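You operate a simulated robot arm through the tools that you are given. There is no shell and no other tool.

You are at the controls of a simulated robot arm. One attempt, no reset.

JOB
Let the bath out, rinse the suds away with the hand shower and put it back in its holder.
Fine: turn the tap off after, leave the drain open and the knob at shower; keep the floor dry.

The check looks at the end state, three seconds after you hand in, the way a careful person would. Anything else that was tipped, shoved, dropped, spilled or broken makes it a failure.

ROBOT AND FRAMES
A 7-joint arm with a two-finger parallel gripper, fixed in place. Base frame: the origin is on the floor under the middle of its stand, x ahead of it, y to its left, z up. Units: m, degrees, N and s.
With the tool pointing down near the work surface it reaches from about 0.5 to 0.68 m from the base axis. Its first joint turns from -132.0 to 132.0 degrees. Payload 3.91 kg.
The tool frame sits at the grasp point between the pads (the TCP): z along the fingers, y along the line on which they close. The tips reach 0.03 m beyond it. Largest opening 0.11 m; finger width 0.02, thickness 0.01; the body of the gripper, 0.048 by 0.112 m, starts 0.055 m behind the TCP.
Orientation is told as [roll, pitch, yaw] about the base's x, y, z axes, in that order, counted from this pose: with the fingers straight down and closing along the base's y, the tool's x points along the base's -x, its y along +y and its z along -z.

CONTROLS
- The arm moves only by the tool arm_command. Its argument "rows" is one flat list of numbers, 7 for each row, row after row: the shift along the tool's x, y, z in m, then the turn, a rotation vector about the tool's x, y, z in degrees, then the closure in counts, from 0 (fully open) to 255 (shut). In form: [tx, ty, tz, wx, wy, wz, grip, tx, ty, tz, wx, wy, wz, grip, ...]. A call has 1 to 20 rows; each row shifts and turns the commanded pose from where the row before left it, along the tool's axes as they then stand. A row lasts 0.2 s, in which the tool goes at most 0.05 m and 8.6 degrees; a call with a longer step from one row to the next is refused whole, and so is a gripper value outside its range. A pose out of reach is approached as far as the arm can. The call stops where the force on the tool passes 40 N (or 10 N more than at its start, if that is more) or the arm is blocked; 0.2 s more then pass. Each finger travels about 0.108 m/s and halts on what it meets, pressing with about 21 N; the grip force reading is that of the motor and also rises with nothing between the fingers. The clock runs only during rows and for 0.2 s after the last one: add rows that do not move to give the fingers time. The reply holds the time, the measured pose of the TCP, the force on the tool along the base axes, the opening and the grip force, in the units named above and with some noise, with the torque about the TCP (base axes, N m) and any sound that the robot's microphone picked up, and new pictures: "pictures" is both (left out), scene, wrist or none.
- Cameras (640 x 400 px; columns grow to the right, rows downward): "scene" is fixed at [0.3953, -0.6429, 1.1989]; the picture's right is [0.77, -0.63, 0.00], its down [-0.47, -0.57, -0.68] and it looks along [0.43, 0.52, -0.74] (base axes); focal length 214 px, centre (320, 200). "wrist" rides on the gripper at [0.072, 0.017, -0.103] in the tool frame; the picture's right is [-0.23, 0.97, 0.00], its down [-0.76, -0.18, -0.62] and it looks along [-0.61, -0.14, 0.78] (tool axes); focal length 222 px, centre (320, 200). There is no depth. A picture from a camera that has moved, and an enlarged one, comes with that camera's place and axes in the base frame and with its lens. The place of the scene camera against the robot may be out by one fixed shift of up to 0.018 m in any direction.
- enlarge(camera, box): a new picture of the part [left, top, right, bottom] of that camera's present view, enlarged. The clock stands still meanwhile.
- job_done(): hands the job in; it is judged then, once.

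Nothing tells you positions but the pictures and the camera data. Unless the task says otherwise, let go and move clear before handing in.

The tools are called after "Emit:" by a JSON object that holds its "fn" and its "kwargs". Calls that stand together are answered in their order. arm_command: Moves the arm, as the interface text tells. Its arguments: {"type":"object","properties":{"rows":{"type":"array"},"pictures":{"type":"string","enum":["both","scene","wrist","none"]}},"required":["rows"]} The other tools are called the same way: enlarge (camera, box) takes an enlarged picture of a part of a camera's view; job_done () hands the job in.

At the start:

```text
t: 0.0
eef_pos: [0.479, -0.2673, 1.2643]
tcp_rot: [0.0, 0.0, 0.0]
ft_force: [-0.2, -0.5, 0.1]
torque: [0.01, -0.01, -0.01]
gripper_width: 0.1102
gripper_force: 0.0
```

scene: 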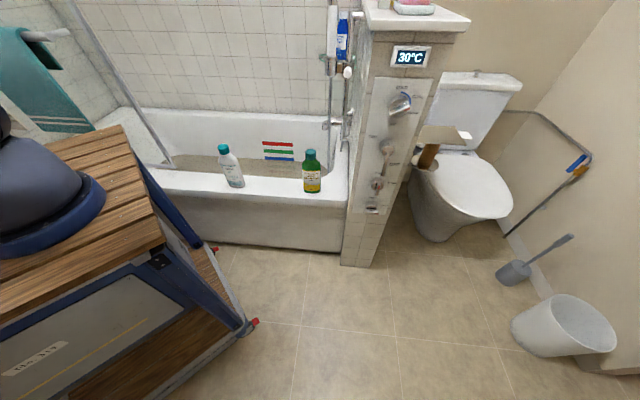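
wrist: 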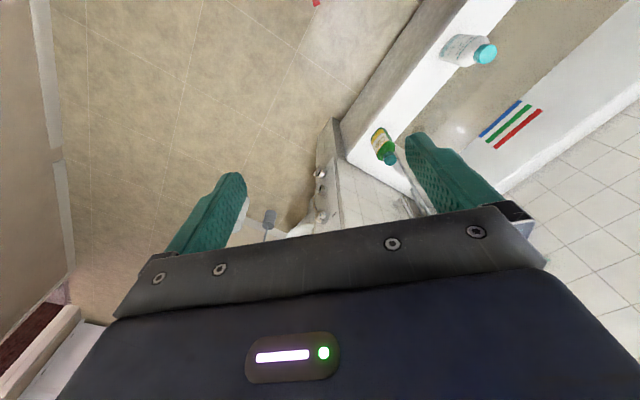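

I see a bathroom with a bathtub, bottles on its rim, a wall panel with a temperature display, knobs, and a toilet. I'll look closer at the fittings before moving.

Emit:
{"fn": "enlarge", "kwargs": {"camera": "scene", "box": [310, 0, 470, 100]}}

Emit:
{"fn": "enlarge", "kwargs": {"camera": "scene", "box": [340, 60, 470, 220]}}

Emit:
{"fn": "enlarge", "kwargs": {"camera": "scene", "box": [100, 90, 360, 250]}}

Emit:
{"fn": "enlarge", "kwargs": {"camera": "wrist", "box": [280, 100, 480, 240]}}

```text
4.00 times, centred on (390, 50) of scene
camera zoom: at [0.3953, -0.6429, 1.1989], right [0.77, -0.63, 0.0], down [-0.47, -0.57, -0.68], along [0.43, 0.52, -0.74], focal length 858 px, centre (40, 800)
```

zoom: 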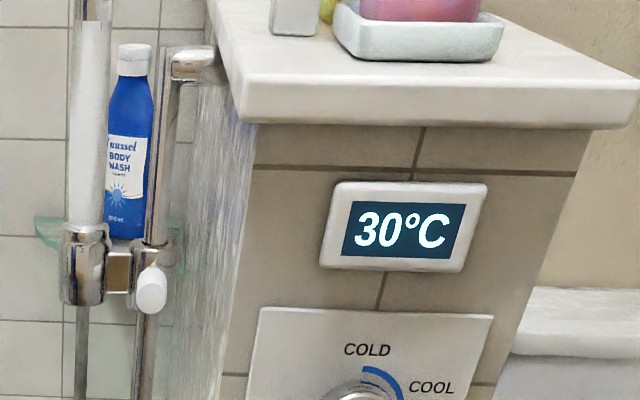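

```text
2.50 times, centred on (405, 140) of scene
camera zoom: at [0.3953, -0.6429, 1.1989], right [0.77, -0.63, 0.0], down [-0.47, -0.57, -0.68], along [0.43, 0.52, -0.74], focal length 536 px, centre (108, 350)
```

zoom: 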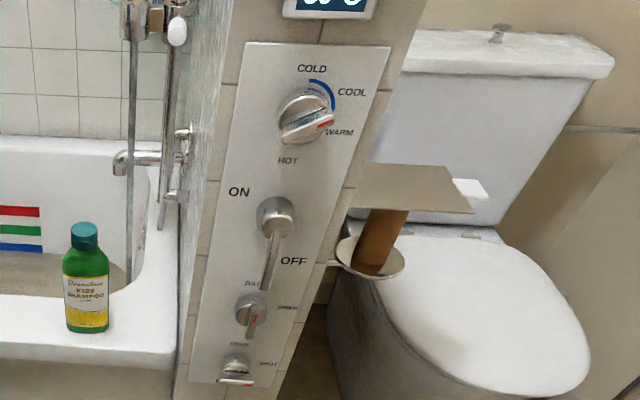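

```text
2.46 times, centred on (230, 170) of scene
camera zoom: at [0.3953, -0.6429, 1.1989], right [0.77, -0.63, 0.0], down [-0.47, -0.57, -0.68], along [0.43, 0.52, -0.74], focal length 528 px, centre (542, 274)
```

zoom: 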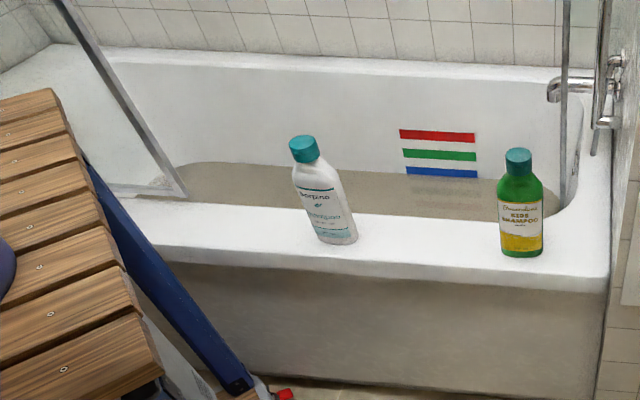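

```text
2.86 times, centred on (380, 170) of wrist
camera zoom: at [0.4076, -0.2496, 1.3674], right [0.23, 0.97, 0.0], down [0.76, -0.18, 0.62], along [0.61, -0.14, -0.78], focal length 635 px, centre (149, 286)
```

zoom: 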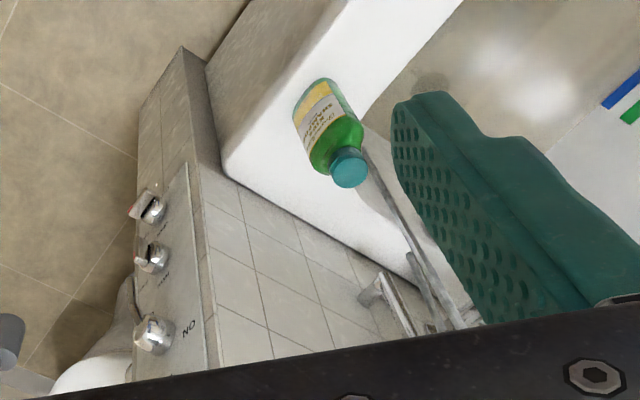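

The panel on the end wall carries a temperature dial, an on/off lever, a bath/shower knob and a drain control. I'll zoom further to read each of them.

Emit:
{"fn": "enlarge", "kwargs": {"camera": "scene", "box": [355, 160, 425, 220]}}

Emit:
{"fn": "enlarge", "kwargs": {"camera": "scene", "box": [360, 75, 440, 135]}}

Emit:
{"fn": "enlarge", "kwargs": {"camera": "scene", "box": [355, 110, 425, 170]}}

Emit:
{"fn": "enlarge", "kwargs": {"camera": "scene", "box": [310, 0, 380, 70]}}

Emit:
{"fn": "enlarge", "kwargs": {"camera": "scene", "box": [300, 60, 380, 190]}}

Emit:
{"fn": "enlarge", "kwargs": {"camera": "wrist", "box": [380, 100, 560, 200]}}

Emit:
{"fn": "enlarge", "kwargs": {"camera": "scene", "box": [340, 0, 500, 60]}}

```text
6.67 times, centred on (390, 190) of scene
camera zoom: at [0.3953, -0.6429, 1.1989], right [0.77, -0.63, 0.0], down [-0.47, -0.57, -0.68], along [0.43, 0.52, -0.74], focal length 1430 px, centre (-147, 267)
```

zoom: 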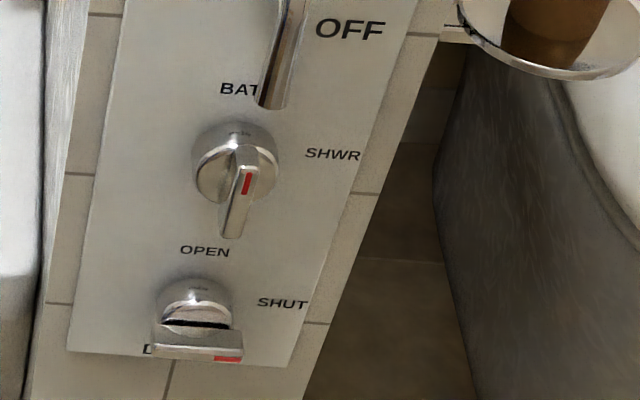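

```text
6.67 times, centred on (400, 105) of scene
camera zoom: at [0.3953, -0.6429, 1.1989], right [0.77, -0.63, 0.0], down [-0.47, -0.57, -0.68], along [0.43, 0.52, -0.74], focal length 1430 px, centre (-213, 833)
```

zoom: 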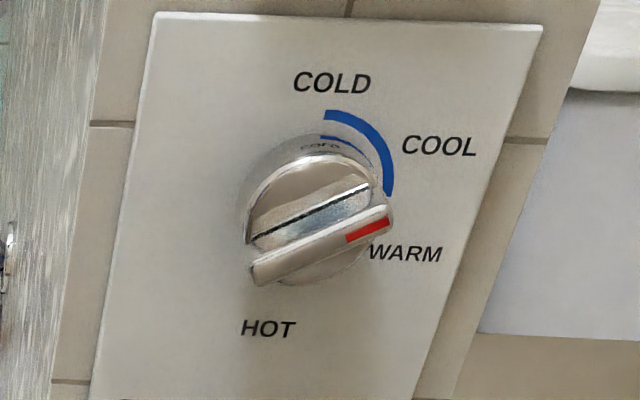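

```text
6.67 times, centred on (390, 140) of scene
camera zoom: at [0.3953, -0.6429, 1.1989], right [0.77, -0.63, 0.0], down [-0.47, -0.57, -0.68], along [0.43, 0.52, -0.74], focal length 1430 px, centre (-147, 600)
```

zoom: 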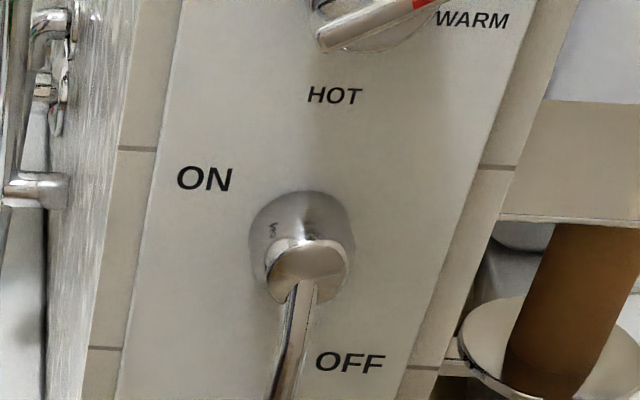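

```text
5.71 times, centred on (345, 35) of scene
camera zoom: at [0.3953, -0.6429, 1.1989], right [0.77, -0.63, 0.0], down [-0.47, -0.57, -0.68], along [0.43, 0.52, -0.74], focal length 1226 px, centre (177, 1143)
```

zoom: 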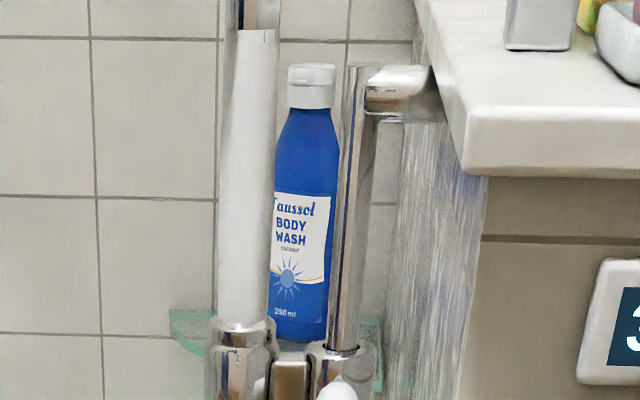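

```text
3.08 times, centred on (340, 125) of scene
camera zoom: at [0.3953, -0.6429, 1.1989], right [0.77, -0.63, 0.0], down [-0.47, -0.57, -0.68], along [0.43, 0.52, -0.74], focal length 660 px, centre (258, 431)
```

zoom: 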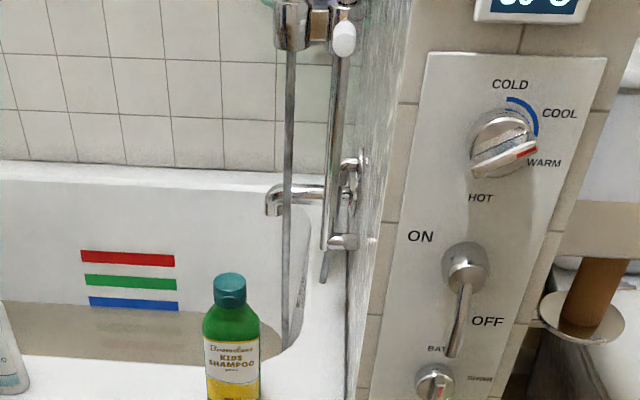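

```text
3.56 times, centred on (470, 150) of wrist
camera zoom: at [0.4076, -0.2496, 1.3674], right [0.23, 0.97, 0.0], down [0.76, -0.18, 0.62], along [0.61, -0.14, -0.78], focal length 790 px, centre (-213, 378)
```

zoom: 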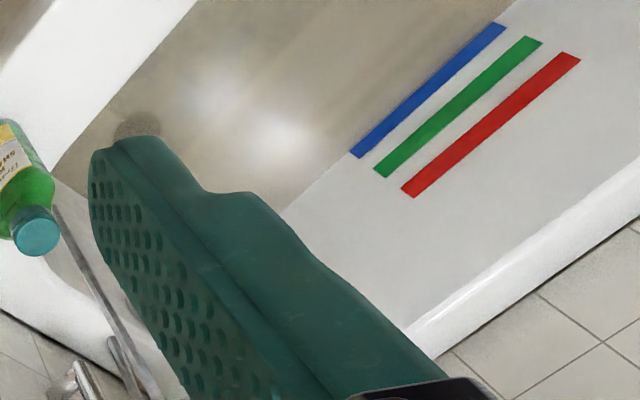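

```text
4.00 times, centred on (420, 30) of scene
camera zoom: at [0.3953, -0.6429, 1.1989], right [0.77, -0.63, 0.0], down [-0.47, -0.57, -0.68], along [0.43, 0.52, -0.74], focal length 858 px, centre (-80, 880)
```

zoom: 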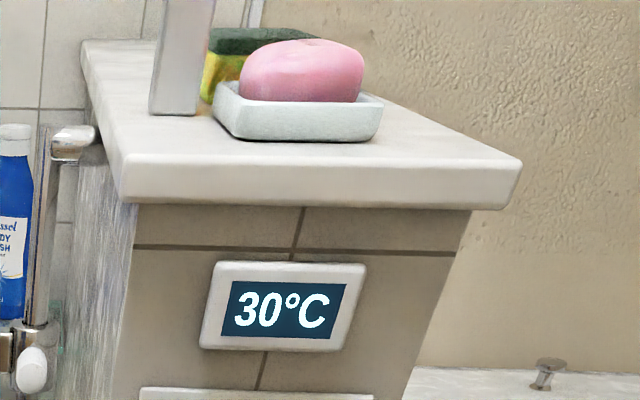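

The panel reads: tap lever down at OFF, diverter up at BATH, drain pointer right at SHUT. By my estimate the panel faces the robot at about (0.88, -0.35). I'll pitch the wrist up to look at the hand shower, its holder and the tub.

Emit:
{"fn": "arm_command", "kwargs": {"rows": [0, 0, 0, 0, -8, 0, 0, 0, 0, 0, 0, -8, 0, 0, 0, 0, 0, 0, -8, 0, 0, 0, 0, 0, 0, -8, 0, 0, 0, 0, 0, 0, -8, 0, 0]}}

```text
t: 1.2
eef_pos: [0.4807, -0.2662, 1.2633]
tcp_rot: [0.0, -40.1, 0.1]
ft_force: [0.8, -0.2, 0.1]
torque: [0.0, 0.09, 0.0]
gripper_width: 0.11
gripper_force: 0.1
camera wrist: at [0.3583, -0.2498, 1.2965], right [0.17, 0.97, 0.15], down [0.18, -0.18, 0.97], along [0.97, -0.14, -0.21], focal length 222 px, centre (320, 200)
```

scene: 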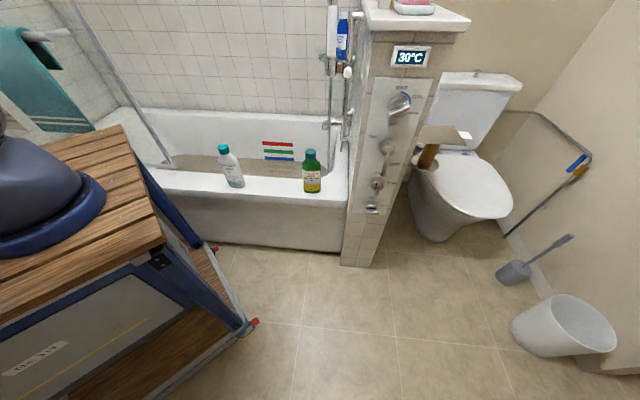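
wrist: 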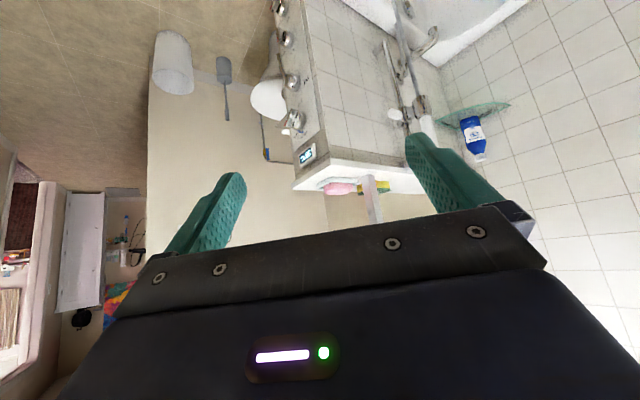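

The view is upside down and the right finger hides the hand shower. I'll yaw left so the shower appears between the fingers.

Emit:
{"fn": "arm_command", "kwargs": {"rows": [0, 0, 0, -5.36, 0, -6.38, 0, 0, 0, 0, -5.36, 0, -6.38, 0, 0, 0, 0, -5.36, 0, -6.38, 0, 0, 0, 0, -5.36, 0, -6.38, 0], "pictures": "wrist"}}

Emit:
{"fn": "enlarge", "kwargs": {"camera": "wrist", "box": [220, 0, 420, 200]}}

```text
t: 2.2
eef_pos: [0.4786, -0.2679, 1.2631]
tcp_rot: [0.0, -40.1, 33.5]
ft_force: [0.0, 0.2, 0.3]
torque: [-0.01, 0.0, -0.01]
gripper_width: 0.1099
gripper_force: 0.0
camera wrist: at [0.3689, -0.3198, 1.2969], right [-0.39, 0.91, 0.15], down [0.25, -0.05, 0.97], along [0.89, 0.42, -0.21], focal length 222 px, centre (320, 200)
```

wrist: 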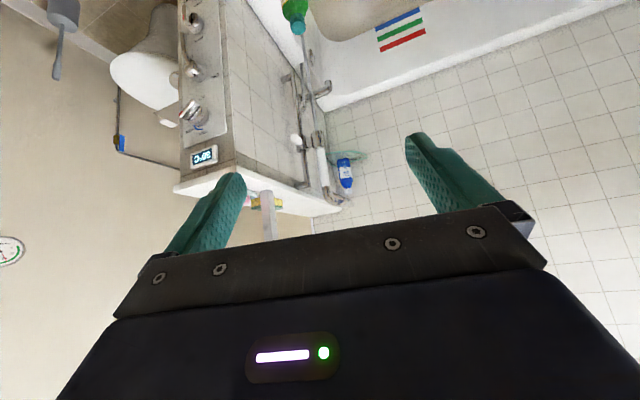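

```text
2.00 times, centred on (320, 100) of wrist
camera zoom: at [0.3689, -0.3198, 1.2969], right [-0.39, 0.91, 0.15], down [0.25, -0.05, 0.97], along [0.89, 0.42, -0.21], focal length 444 px, centre (320, 400)
```

zoom: 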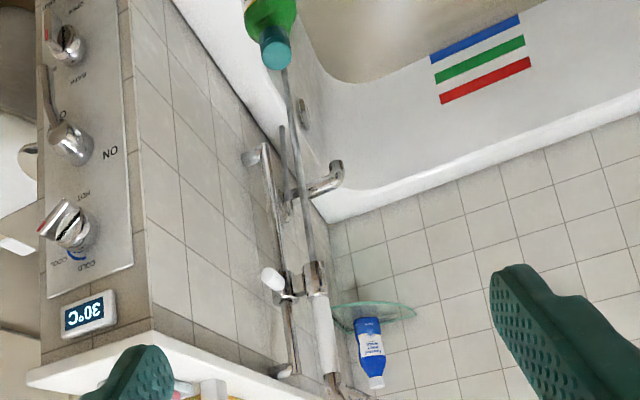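

Now the shower rail, slider, hand shower, spout and corner shelf are visible. I'll zoom in on them.

Emit:
{"fn": "enlarge", "kwargs": {"camera": "wrist", "box": [270, 120, 370, 220]}}

Emit:
{"fn": "enlarge", "kwargs": {"camera": "wrist", "box": [260, 50, 360, 130]}}

Emit:
{"fn": "enlarge", "kwargs": {"camera": "wrist", "box": [290, 0, 450, 80]}}

```text
4.00 times, centred on (320, 170) of wrist
camera zoom: at [0.3689, -0.3198, 1.2969], right [-0.39, 0.91, 0.15], down [0.25, -0.05, 0.97], along [0.89, 0.42, -0.21], focal length 888 px, centre (320, 320)
```

zoom: 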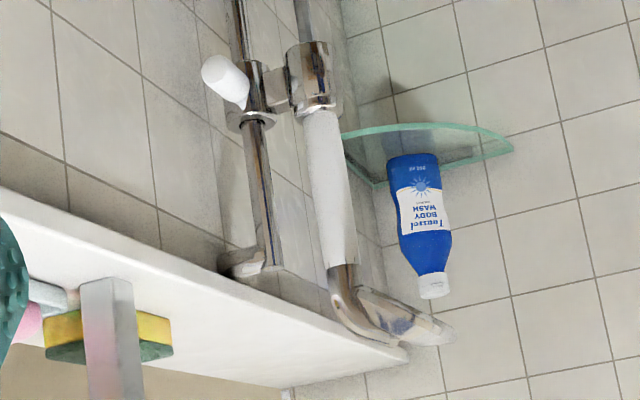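

```text
5.00 times, centred on (310, 90) of wrist
camera zoom: at [0.3689, -0.3198, 1.2969], right [-0.39, 0.91, 0.15], down [0.25, -0.05, 0.97], along [0.89, 0.42, -0.21], focal length 1111 px, centre (370, 750)
```

zoom: 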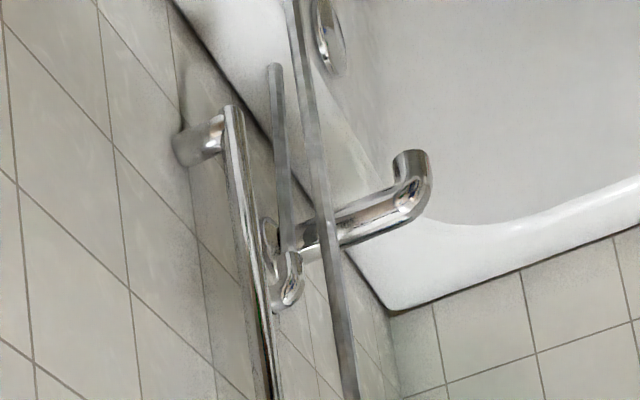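

```text
4.00 times, centred on (370, 40) of wrist
camera zoom: at [0.3689, -0.3198, 1.2969], right [-0.39, 0.91, 0.15], down [0.25, -0.05, 0.97], along [0.89, 0.42, -0.21], focal length 888 px, centre (120, 840)
```

zoom: 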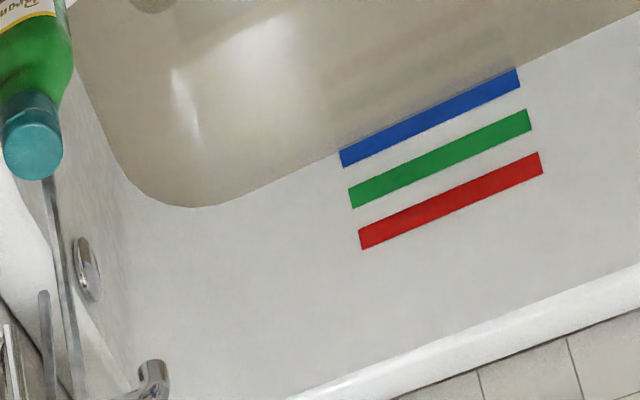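

The hand shower hangs near (0.955, -0.02), its white grip running from z of about 0.99 to 1.12, and its head points along the tub. I'll first lower the arm in front of the panel, to a free spot about 0.2 m out, and check the reach and the view.

Emit:
{"fn": "arm_command", "kwargs": {"rows": [0, 0, 0, 3.97, 0, 4.72, 0, 0, 0, 0, 3.97, 0, 4.72, 0, 0, 0, 0, 3.97, 0, 4.72, 0, 0, 0, 0, 0, -5, 0, 0, 0, 0, 0, 0, -5, 0, 0, 0.0193, -0.0166, 0.037, 0, 0, 0, 0, 0.0193, -0.0166, 0.037, 0, 0, 0, 0, 0.0193, -0.0166, 0.037, 0, 0, 0, 0, 0.0193, -0.0166, 0.037, 0, 0, 0, 0, 0.0193, -0.0166, 0.037, 0, 0, 0, 0, 0.0193, -0.0166, 0.037, 0, 0, 0, 0, 0.0193, -0.0166, 0.037, 0, 0, 0, 0, 0.0193, -0.0166, 0.037, 0, 0, 0, 0, 0.0193, -0.0166, 0.037, 0, 0, 0, 0]}}

```text
t: 5.2
eef_pos: [0.657, -0.374, 0.9159]
tcp_rot: [-0.1, -50.0, 14.9]
ft_force: [-0.6, 0.7, 0.4]
torque: [-0.03, 0.03, -0.02]
gripper_width: 0.1101
gripper_force: 0.1
camera wrist: at [0.5316, -0.3893, 0.9272], right [-0.11, 0.98, 0.17], down [0.06, -0.17, 0.98], along [0.99, 0.12, -0.04], focal length 222 px, centre (320, 200)
```

scene: 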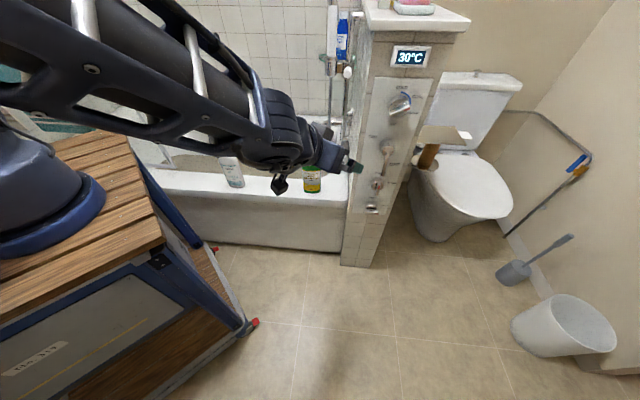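
wrist: 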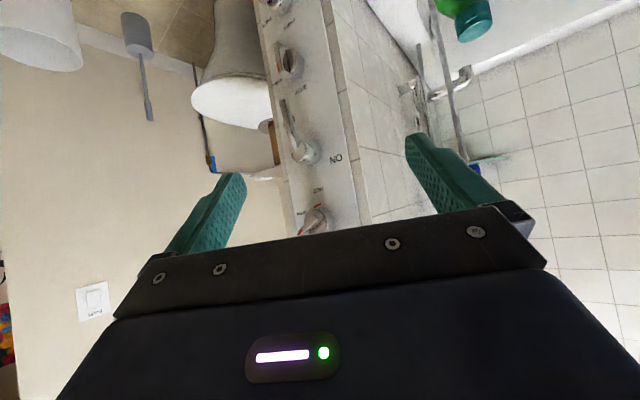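

The arm reaches here with the elbow to spare. Next I'll close the fingers and come down to about 5 cm in front of the left end of the drain knob, then look again before touching it.

Emit:
{"fn": "arm_command", "kwargs": {"rows": [0.0171, -0.0066, 0.0373, 0, 0, 0, 255, 0.0171, -0.0066, 0.0373, 0, 0, 0, 255, 0.0171, -0.0066, 0.0373, 0, 0, 0, 255, 0.0171, -0.0066, 0.0373, 0, 0, 0, 255, 0.0171, -0.0066, 0.0373, 0, 0, 0, 255, 0.0171, -0.0066, 0.0373, 0, 0, 0, 255, 0.0171, -0.0066, 0.0373, 0, 0, 0, 255, 0.0171, -0.0066, 0.0373, 0, 0, 0, 255]}}

Emit:
{"fn": "enlarge", "kwargs": {"camera": "wrist", "box": [240, 60, 400, 220]}}

Emit:
{"fn": "enlarge", "kwargs": {"camera": "scene", "box": [320, 140, 420, 240]}}

```text
t: 7.0
eef_pos: [0.8057, -0.3897, 0.6203]
tcp_rot: [-0.1, -50.1, 14.9]
ft_force: [0.4, -0.6, -0.1]
torque: [-0.01, -0.02, -0.01]
gripper_width: 0.0001
gripper_force: 20.7
camera wrist: at [0.6804, -0.4053, 0.6314], right [-0.11, 0.98, 0.17], down [0.06, -0.17, 0.98], along [0.99, 0.12, -0.04], focal length 222 px, centre (320, 200)
```

scene: 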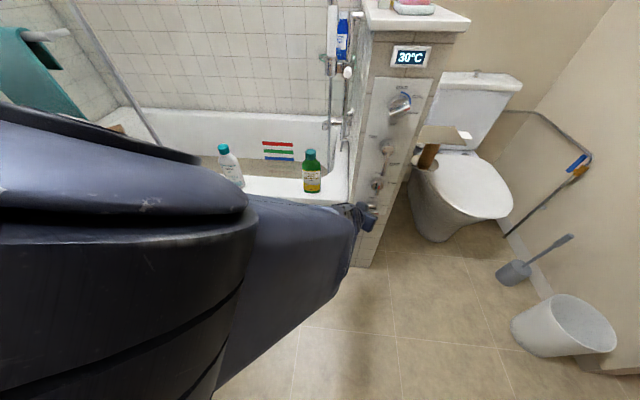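
wrist: 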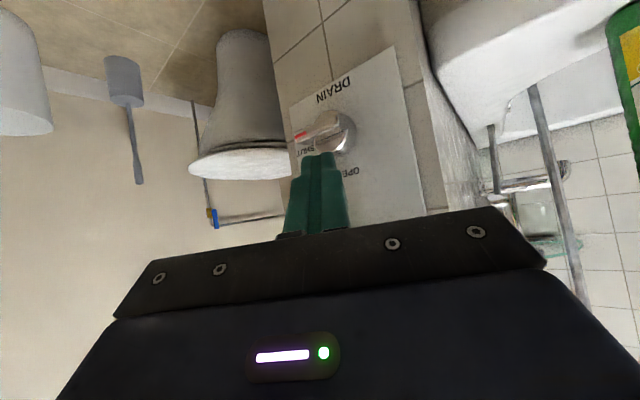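

```text
2.50 times, centred on (320, 140) of wrist
camera zoom: at [0.6804, -0.4053, 0.6314], right [-0.11, 0.98, 0.17], down [0.06, -0.17, 0.98], along [0.99, 0.12, -0.04], focal length 555 px, centre (320, 350)
```

zoom: 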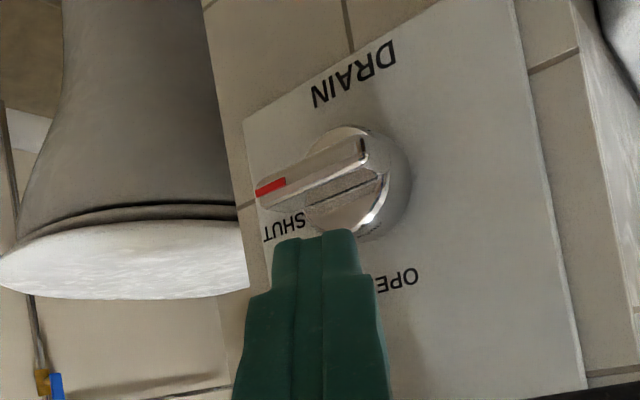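

```text
4.00 times, centred on (370, 190) of scene
camera zoom: at [0.3953, -0.6429, 1.1989], right [0.77, -0.63, 0.0], down [-0.47, -0.57, -0.68], along [0.43, 0.52, -0.74], focal length 858 px, centre (120, 240)
```

zoom: 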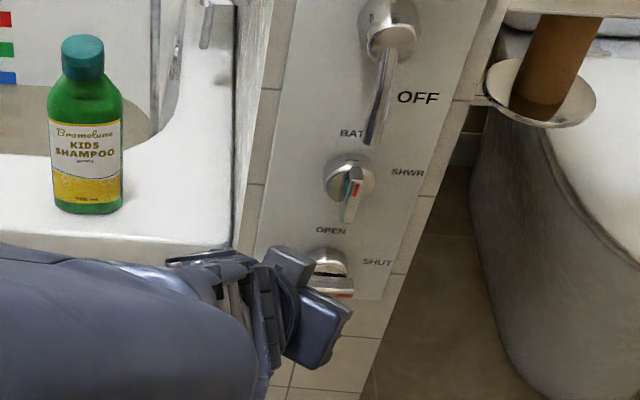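

The knob is clear in the wrist view: its bar is about 5 cm long, centred near s = 0.893 along the wall and z = 0.558, with its front about 4.5 cm off the panel. I'll back off and turn the tool square to the panel to see whether I can grip the bar and turn it.

Emit:
{"fn": "arm_command", "kwargs": {"rows": [0.0275, -0.0258, -0.0328, 0, 0, 0, 255, 0, 0, 0, 0, -7, 0, 255, 0, 0, 0, 0, -7, 0, 255, 0, 0, 0, 0, -7, 0, 200, 0, 0, 0, 0, -7, 0, 150, 0, 0, 0, 0, -7, 0, 100, 0, 0, 0, -7.72, 0, -0.68, 80, 0, 0, 0, -7.72, 0, -0.68, 80, 0, 0, 0, -7.72, 0, -0.68, 80, 0, 0, 0, -7.72, 0, -0.68, 80]}}

Emit:
{"fn": "enlarge", "kwargs": {"camera": "wrist", "box": [200, 40, 440, 220]}}

```text
t: 9.2
eef_pos: [0.7691, -0.4252, 0.6431]
tcp_rot: [0.5, -84.9, 45.4]
ft_force: [0.2, -0.9, -0.8]
torque: [-0.02, -0.03, 0.02]
gripper_width: 0.0753
gripper_force: 0.0
out of reach, approached as far as the arm can: row 6, 9, 10
camera wrist: at [0.6824, -0.491, 0.5806], right [-0.69, 0.69, 0.23], down [-0.26, -0.52, 0.81], along [0.68, 0.5, 0.53], focal length 222 px, centre (320, 200)
```

scene: 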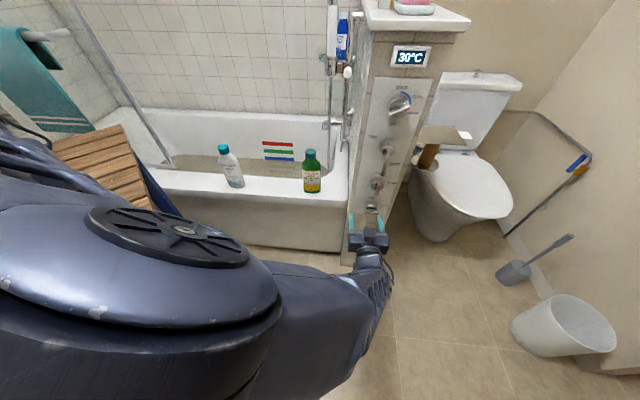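
wrist: 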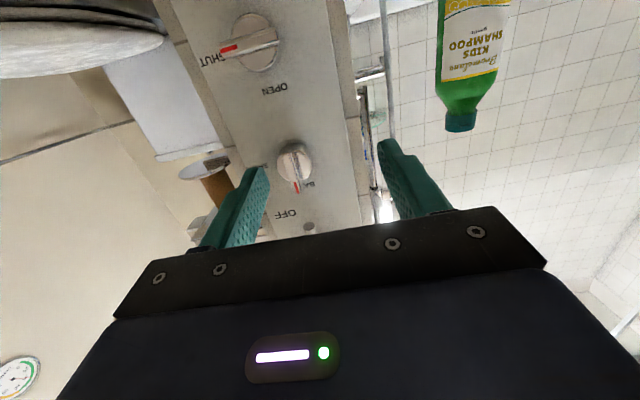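

```text
2.22 times, centred on (320, 130) of wrist
camera zoom: at [0.6824, -0.491, 0.5806], right [-0.69, 0.69, 0.23], down [-0.26, -0.52, 0.81], along [0.68, 0.5, 0.53], focal length 494 px, centre (320, 356)
```

zoom: 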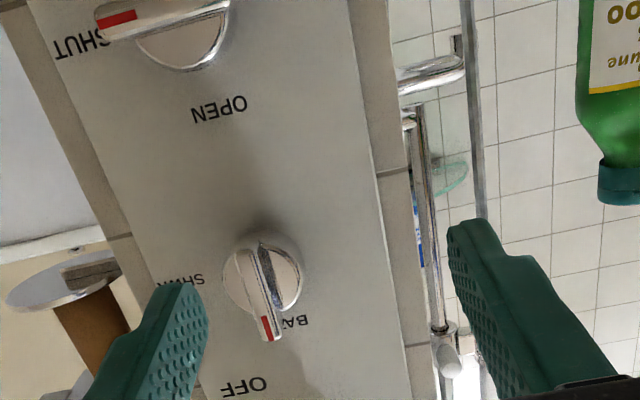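

Square-on is just beyond reach at this height, though a 50° pitch worked. I'll go back to that tilted pose and turn the knobs by pushing with closed fingers.

Emit:
{"fn": "arm_command", "kwargs": {"rows": [0, 0, 0, 7.57, 0, 0.66, 255, 0, 0, 0, 7.57, 0, 0.66, 255, 0, 0, 0, 7.57, 0, 0.66, 255, 0, 0, 0, 7.57, 0, 0.66, 255, 0, 0, 0, 0, 7, 0, 255, 0, 0, 0, 0, 7, 0, 255, 0, 0, 0, 0, 7, 0, 255, 0, 0, 0, 0, 7, 0, 255, 0, 0, 0, 0, 7, 0, 255], "pictures": "wrist"}}

```text
t: 11.2
eef_pos: [0.769, -0.4265, 0.6428]
tcp_rot: [0.0, -49.9, 15.4]
ft_force: [-0.4, -1.2, 0.1]
torque: [0.03, 0.0, 0.0]
gripper_width: 0.0
gripper_force: 20.6
camera wrist: at [0.6449, -0.442, 0.6546], right [-0.12, 0.98, 0.17], down [0.06, -0.17, 0.98], along [0.99, 0.13, -0.04], focal length 222 px, centre (320, 200)
```

wrist: 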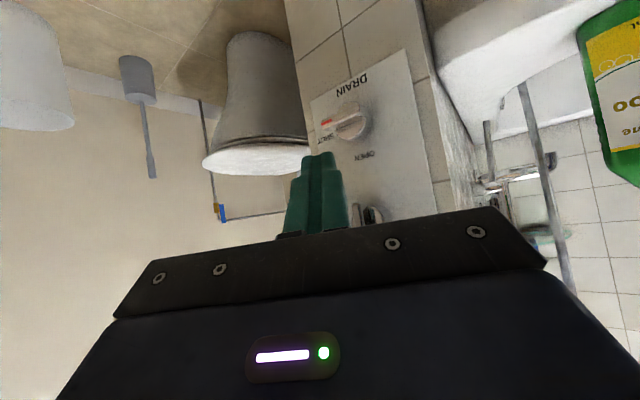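

Emit:
{"fn": "enlarge", "kwargs": {"camera": "wrist", "box": [300, 70, 420, 190]}}

```text
3.33 times, centred on (360, 130) of wrist
camera zoom: at [0.6449, -0.442, 0.6546], right [-0.12, 0.98, 0.17], down [0.06, -0.17, 0.98], along [0.99, 0.13, -0.04], focal length 740 px, centre (187, 433)
```

zoom: 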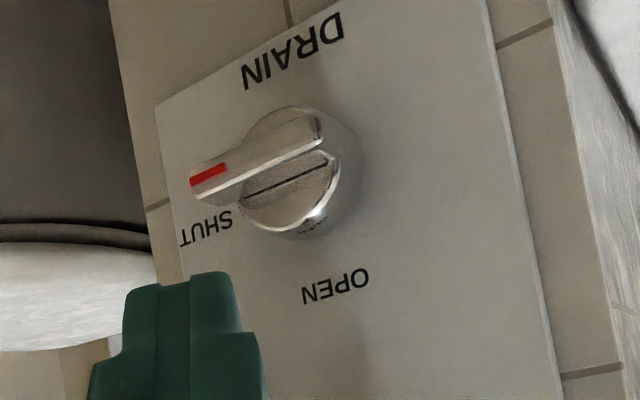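

The two wrist views agree: the bar spans s = 0.866 to 0.915 at z = 0.560, with its front at n = 0.337. I'll place the fingertip just above its left end.

Emit:
{"fn": "arm_command", "kwargs": {"rows": [-0.0017, 0.0104, 0.0312, 0, 0, 0, 255, -0.0017, 0.0104, 0.0312, 0, 0, 0, 255, -0.0144, 0.01326, 0.01713, 0, 0, 0, 255, -0.0144, 0.01326, 0.01713, 0, 0, 0, 255, 0, 0, 0, 0, 0, 0, 255]}}

Emit:
{"fn": "enlarge", "kwargs": {"camera": "wrist", "box": [260, 80, 380, 200]}}

Emit:
{"fn": "enlarge", "kwargs": {"camera": "scene", "box": [330, 160, 420, 240]}}

```text
t: 12.4
eef_pos: [0.8488, -0.3547, 0.6062]
tcp_rot: [0.1, -50.0, 15.5]
ft_force: [-0.5, 0.4, -0.2]
torque: [-0.02, 0.0, -0.01]
gripper_width: 0.0001
gripper_force: 21.2
camera wrist: at [0.7237, -0.3706, 0.617], right [-0.12, 0.98, 0.17], down [0.06, -0.17, 0.98], along [0.99, 0.13, -0.04], focal length 222 px, centre (320, 200)
```

scene: 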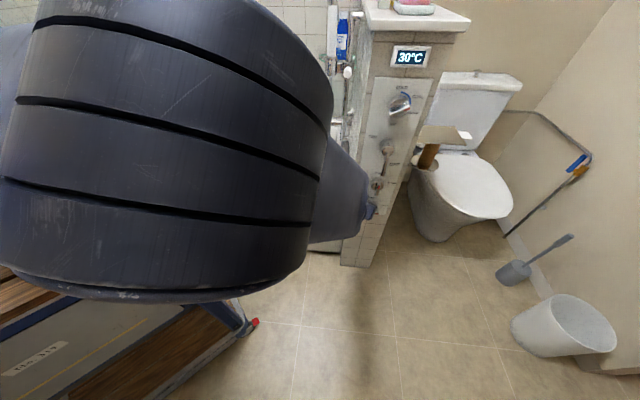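
wrist: 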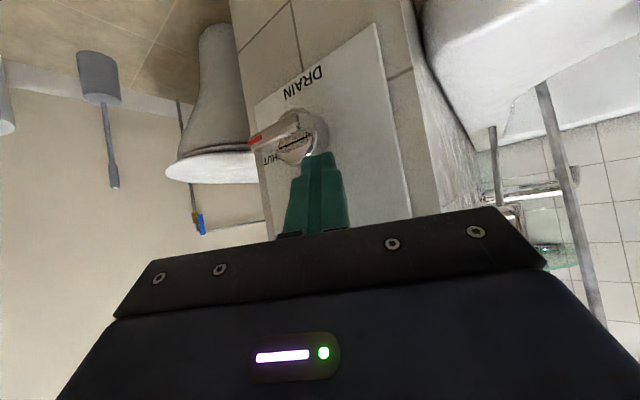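

```text
3.33 times, centred on (320, 140) of wrist
camera zoom: at [0.7237, -0.3706, 0.617], right [-0.12, 0.98, 0.17], down [0.06, -0.17, 0.98], along [0.99, 0.13, -0.04], focal length 740 px, centre (320, 400)
```

zoom: 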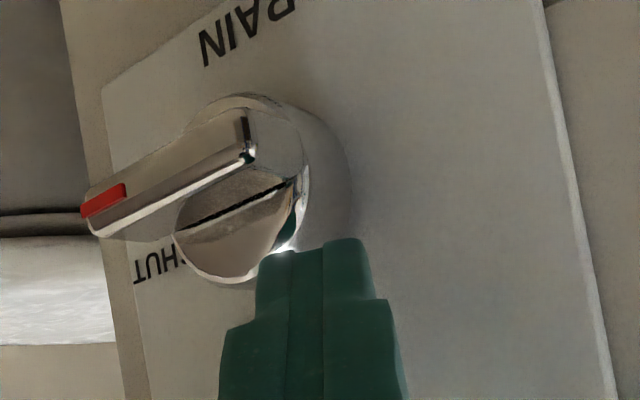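

```text
5.00 times, centred on (375, 200) of scene
camera zoom: at [0.3953, -0.6429, 1.1989], right [0.77, -0.63, 0.0], down [-0.47, -0.57, -0.68], along [0.43, 0.52, -0.74], focal length 1072 px, centre (45, 200)
```

zoom: 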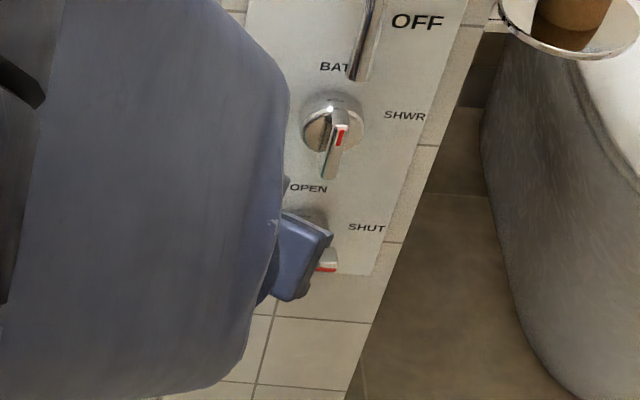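

The tip is in place, but with this tilt its top corner would foul the knob's disc before the tip could push the bar. I'll back off and re-orient to a flatter, more radial direction, checking reach as I go.

Emit:
{"fn": "arm_command", "kwargs": {"rows": [0.0166, -0.0153, -0.0198, 0, 0, 0, 255, 0.0166, -0.0153, -0.0198, 0, 0, 0, 255, 0, 0, 0, 6.0, 0, 5.03, 255, 0, 0, 0, 6.0, 0, 5.03, 255, 0, 0, 0, 6.0, 0, 5.03, 255, 0, 0, 0, 0, -7.5, 0, 255, 0, 0, 0, 0, -7.5, 0, 255, 0, 0, 0, 0, -7.5, 0, 255, 0, 0, 0, 0, -7.5, 0, 255]}}

Emit:
{"fn": "enlarge", "kwargs": {"camera": "wrist", "box": [200, 40, 440, 240]}}

```text
t: 14.4
eef_pos: [0.8082, -0.3981, 0.6188]
tcp_rot: [-0.1, -80.0, -7.8]
ft_force: [0.4, 0.1, 1.0]
torque: [0.01, 0.01, 0.0]
gripper_width: 0.0003
gripper_force: 20.4
out of reach, approached as far as the arm can: row 9
camera wrist: at [0.698, -0.3646, 0.5663], right [0.17, 0.96, 0.22], down [-0.5, -0.11, 0.86], along [0.85, -0.26, 0.46], focal length 222 px, centre (320, 200)
```

scene: 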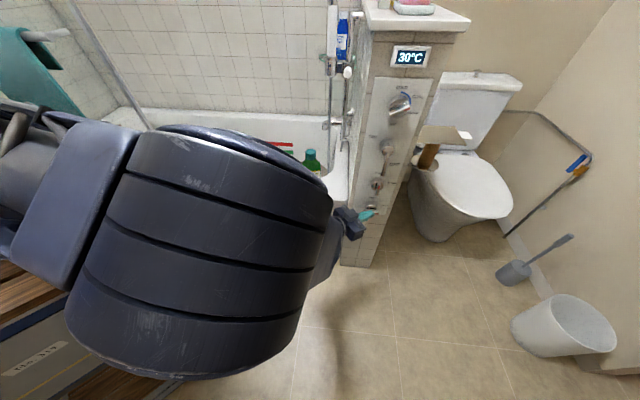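
wrist: 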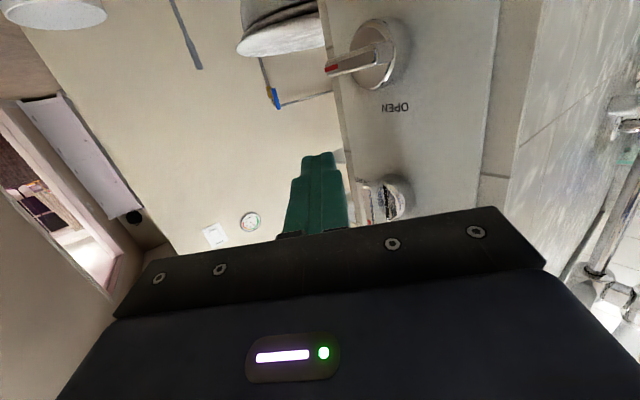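

```text
2.00 times, centred on (320, 140) of wrist
camera zoom: at [0.698, -0.3646, 0.5663], right [0.17, 0.96, 0.22], down [-0.5, -0.11, 0.86], along [0.85, -0.26, 0.46], focal length 444 px, centre (320, 320)
```

zoom: 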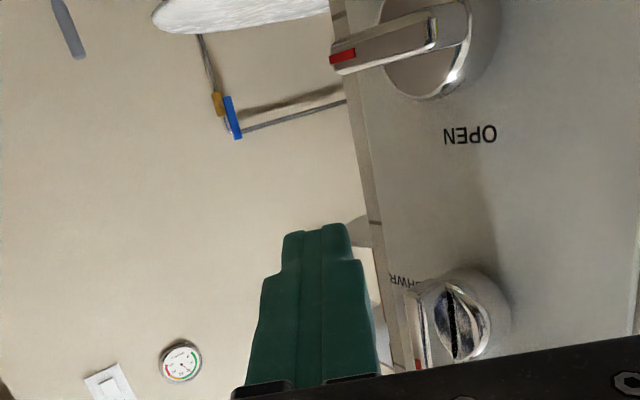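

Flatter pitches run out of reach this low. I'll try a compromise, pitch -60° with the tool aimed radially (yaw -20°), and test how low it goes from a standoff.

Emit:
{"fn": "arm_command", "kwargs": {"rows": [0, 0, 0, 0, 6.67, 0, 255, 0, 0, 0, 0, 6.67, 0, 255, 0, 0, 0, 0, 6.67, 0, 255, 0, 0, 0, 5.28, 0, 3.05, 255, 0, 0, 0, 5.28, 0, 3.05, 255, 0.026, 0, 0.015, 0, 0, 0, 255, 0.026, 0, 0.015, 0, 0, 0, 255, 0, 0, 0, 0, 0, 0, 255]}}

Emit:
{"fn": "enlarge", "kwargs": {"camera": "wrist", "box": [240, 40, 440, 220]}}

```text
t: 16.2
eef_pos: [0.8087, -0.3982, 0.5579]
tcp_rot: [-0.1, -60.0, -20.2]
ft_force: [0.4, 0.1, -0.5]
torque: [0.02, 0.02, -0.03]
gripper_width: 0.0
gripper_force: 20.8
camera wrist: at [0.6971, -0.3377, 0.5483], right [0.44, 0.87, 0.2], down [-0.21, -0.11, 0.97], along [0.87, -0.47, 0.14], focal length 222 px, centre (320, 200)
```

scene: 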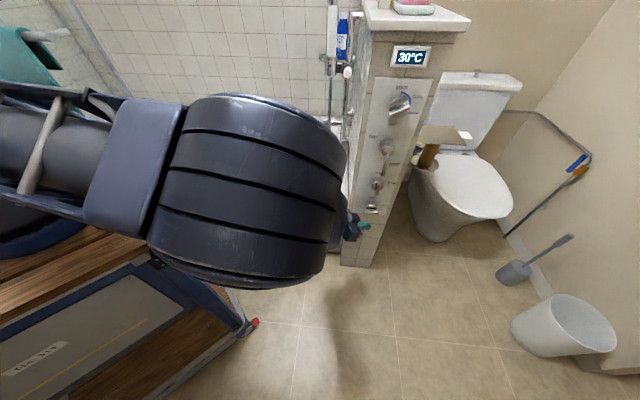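
wrist: 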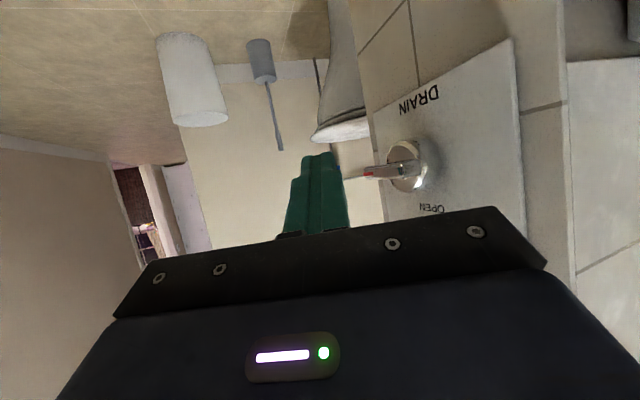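

```text
2.22 times, centred on (340, 130) of wrist
camera zoom: at [0.6971, -0.3377, 0.5483], right [0.44, 0.87, 0.2], down [-0.21, -0.11, 0.97], along [0.87, -0.47, 0.14], focal length 494 px, centre (276, 356)
```

zoom: 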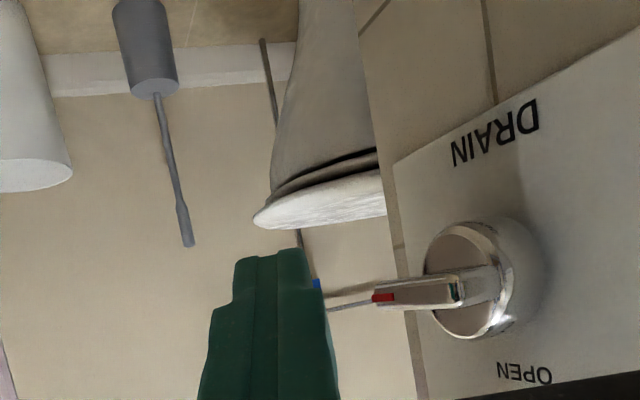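

The pose holds at z = 0.558. I'll rise, insert the fingertip above the left end of the bar, and push down.

Emit:
{"fn": "arm_command", "kwargs": {"rows": [-0.0383, 0.0022, -0.0277, 0, 0, 0, 255, -0.0059, 0.0265, 0.0102, 0, 0, 0, 255, -0.0059, 0.0265, 0.0102, 0, 0, 0, 255, 0, 0, 0, 0, 0, 0, 255, 0.0143, 0, 0.00825, 0, 0, 0, 255], "pictures": "wrist"}}

Emit:
{"fn": "enlarge", "kwargs": {"camera": "wrist", "box": [250, 80, 410, 200]}}

```text
t: 17.4
eef_pos: [0.8444, -0.3528, 0.5893]
tcp_rot: [0.0, -60.0, -20.3]
ft_force: [0.3, -0.1, -0.2]
torque: [-0.04, 0.0, 0.0]
gripper_width: 0.0
gripper_force: 21.6
camera wrist: at [0.733, -0.2926, 0.5792], right [0.44, 0.87, 0.2], down [-0.21, -0.11, 0.97], along [0.87, -0.47, 0.13], focal length 222 px, centre (320, 200)
```

wrist: 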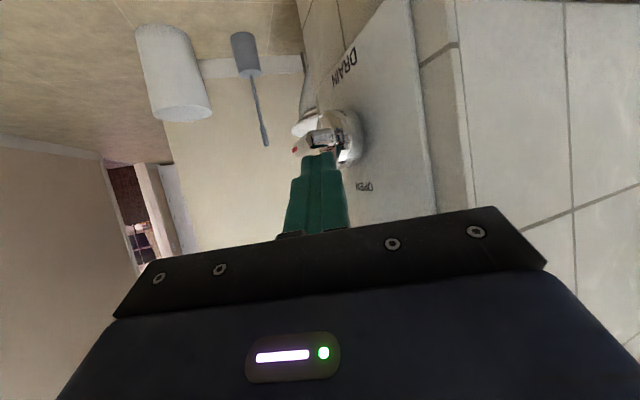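

```text
3.33 times, centred on (330, 140) of wrist
camera zoom: at [0.733, -0.2926, 0.5792], right [0.44, 0.87, 0.2], down [-0.21, -0.11, 0.97], along [0.87, -0.47, 0.13], focal length 740 px, centre (287, 400)
```

zoom: 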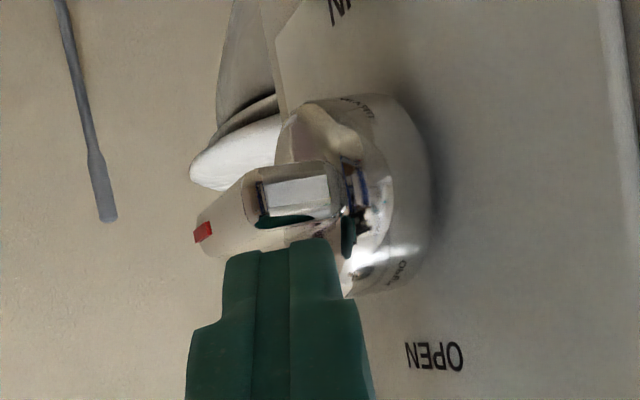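

The fingertip sits right above the left end of the bar. Pushing down and around now.

Emit:
{"fn": "arm_command", "kwargs": {"rows": [0.0093, 0.0002, 0.0049, 0, 0, 0, 255, 0.0104, 0.0008, 0.0039, 0, 0, 0, 255, 0.0096, 0.0001, 0.0053, 0, 0, 0, 255, 0.0012, -0.0013, 0.004, 0, 0, 0, 255, -0.0002, -0.0015, 0.0038, 0, 0, 0, 255, -0.0007, -0.0012, 0.0028, 0, 0, 0, 255], "pictures": "wrist"}}

Emit:
{"fn": "enlarge", "kwargs": {"camera": "wrist", "box": [250, 80, 410, 200]}}

Emit:
{"fn": "enlarge", "kwargs": {"camera": "scene", "box": [335, 160, 425, 220]}}

```text
t: 18.6
eef_pos: [0.8451, -0.3534, 0.5531]
tcp_rot: [0.0, -59.9, -20.2]
ft_force: [-5.9, 4.7, 4.3]
torque: [-0.08, -0.07, -0.02]
gripper_width: 0.0002
gripper_force: 21.4
stopped in row 5: the force on the tool passed its limit at 52 N (the readings are from after the stop); the commanded pose is now the measured one
camera wrist: at [0.7342, -0.2928, 0.5425], right [0.44, 0.88, 0.2], down [-0.21, -0.11, 0.97], along [0.87, -0.47, 0.13], focal length 222 px, centre (320, 200)
```

wrist: 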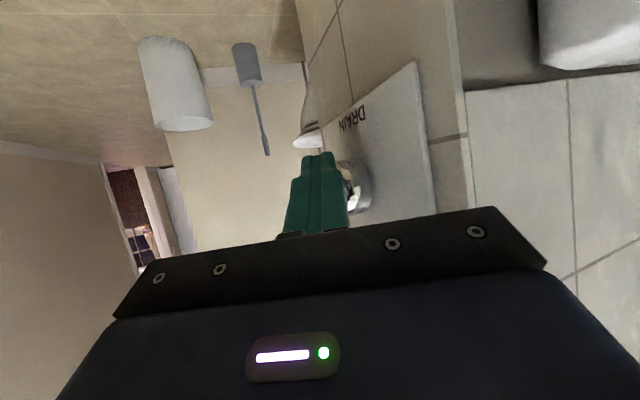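

```text
3.33 times, centred on (330, 140) of wrist
camera zoom: at [0.7342, -0.2928, 0.5425], right [0.44, 0.88, 0.2], down [-0.21, -0.11, 0.97], along [0.87, -0.47, 0.13], focal length 740 px, centre (287, 400)
```

zoom: 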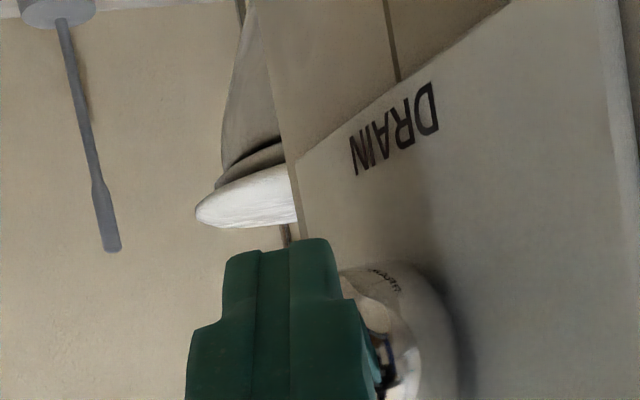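

```text
6.67 times, centred on (380, 190) of scene
camera zoom: at [0.3953, -0.6429, 1.1989], right [0.77, -0.63, 0.0], down [-0.47, -0.57, -0.68], along [0.43, 0.52, -0.74], focal length 1430 px, centre (-80, 267)
```

zoom: 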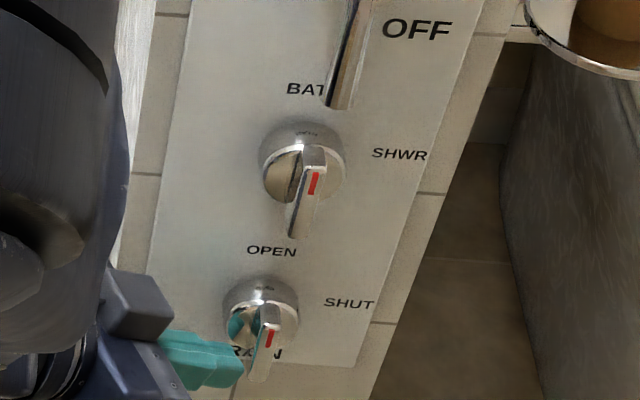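

The drain knob now points up at OPEN; the push stopped at its end stop. I'll back straight off and check it along with the water.

Emit:
{"fn": "arm_command", "kwargs": {"rows": [0.0027, 0.0024, -0.0047, 0, 0, 0, 255, 0.0061, -0.0274, -0.0105, 0, 0, 0, 255, 0.0061, -0.0274, -0.0105, 0, 0, 0, 255, -0.04, 0, -0.023, 0, 0, 0, 255, -0.04, 0, -0.023, 0, 0, 0, 255]}}

Emit:
{"fn": "enlarge", "kwargs": {"camera": "scene", "box": [335, 150, 425, 220]}}

Emit:
{"fn": "enlarge", "kwargs": {"camera": "wrist", "box": [220, 20, 460, 220]}}

```text
t: 19.8
eef_pos: [0.8022, -0.3922, 0.646]
tcp_rot: [0.1, -59.8, -20.3]
ft_force: [-0.3, -0.7, 1.2]
torque: [-0.03, -0.02, -0.03]
gripper_width: 0.0
gripper_force: 21.2
camera wrist: at [0.689, -0.3325, 0.635], right [0.44, 0.88, 0.2], down [-0.21, -0.11, 0.97], along [0.87, -0.47, 0.13], focal length 222 px, centre (320, 200)
```

scene: 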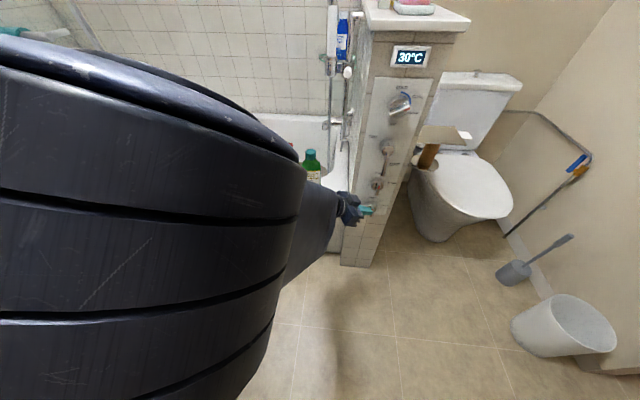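
wrist: 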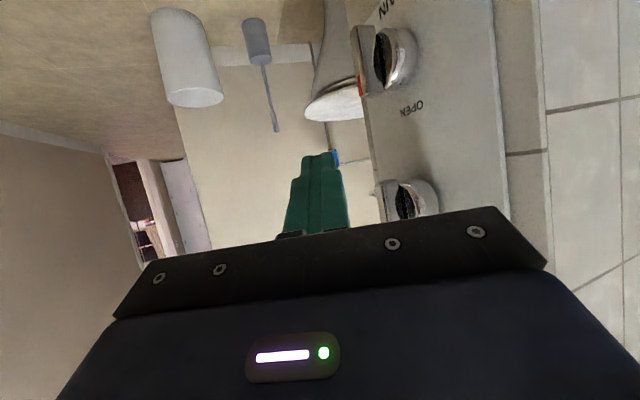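

```text
5.71 times, centred on (380, 185) of scene
camera zoom: at [0.3953, -0.6429, 1.1989], right [0.77, -0.63, 0.0], down [-0.47, -0.57, -0.68], along [0.43, 0.52, -0.74], focal length 1226 px, centre (-23, 286)
```

zoom: 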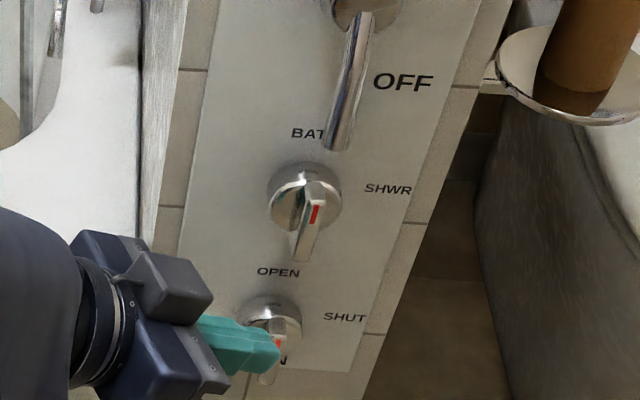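

```text
2.00 times, centred on (340, 120) of wrist
camera zoom: at [0.689, -0.3325, 0.635], right [0.44, 0.88, 0.2], down [-0.21, -0.11, 0.97], along [0.87, -0.47, 0.13], focal length 444 px, centre (280, 360)
```

zoom: 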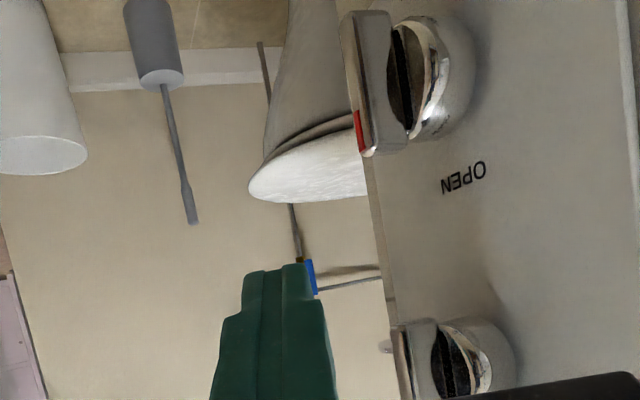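

Drain is open. Now the diverter at about z = 0.681: I'll move level with its upper half and look from the standoff.

Emit:
{"fn": "arm_command", "kwargs": {"rows": [-0.0251, 0.0015, -0.0185, 0, 0, 0, 255, -0.0251, 0.0015, -0.0185, 0, 0, 0, 255, 0, 0, 0, 0, 0, 0, 255], "pictures": "wrist"}}

Emit:
{"fn": "enlarge", "kwargs": {"camera": "wrist", "box": [280, 60, 480, 220]}}

```text
t: 20.6
eef_pos: [0.7952, -0.3868, 0.7075]
tcp_rot: [0.1, -59.9, -20.2]
ft_force: [0.1, 0.3, 0.2]
torque: [-0.02, 0.0, 0.01]
gripper_width: 0.0001
gripper_force: 20.8
camera wrist: at [0.6833, -0.3272, 0.6967], right [0.44, 0.88, 0.2], down [-0.21, -0.11, 0.97], along [0.87, -0.47, 0.13], focal length 222 px, centre (320, 200)
```

wrist: 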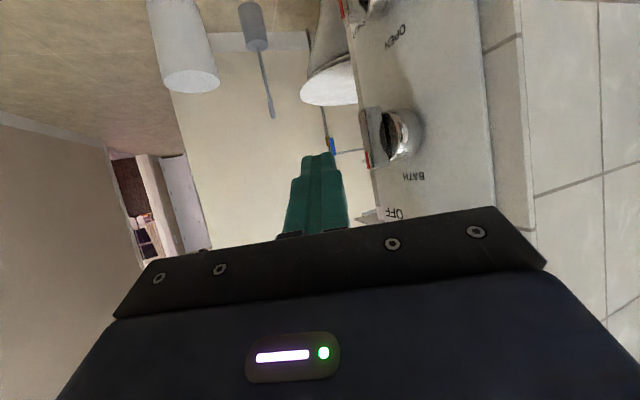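

```text
2.50 times, centred on (380, 140) of wrist
camera zoom: at [0.6833, -0.3272, 0.6967], right [0.44, 0.88, 0.2], down [-0.21, -0.11, 0.97], along [0.87, -0.47, 0.13], focal length 555 px, centre (170, 350)
```

zoom: 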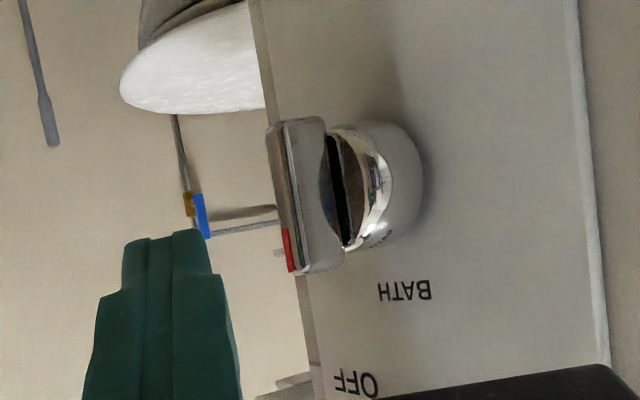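

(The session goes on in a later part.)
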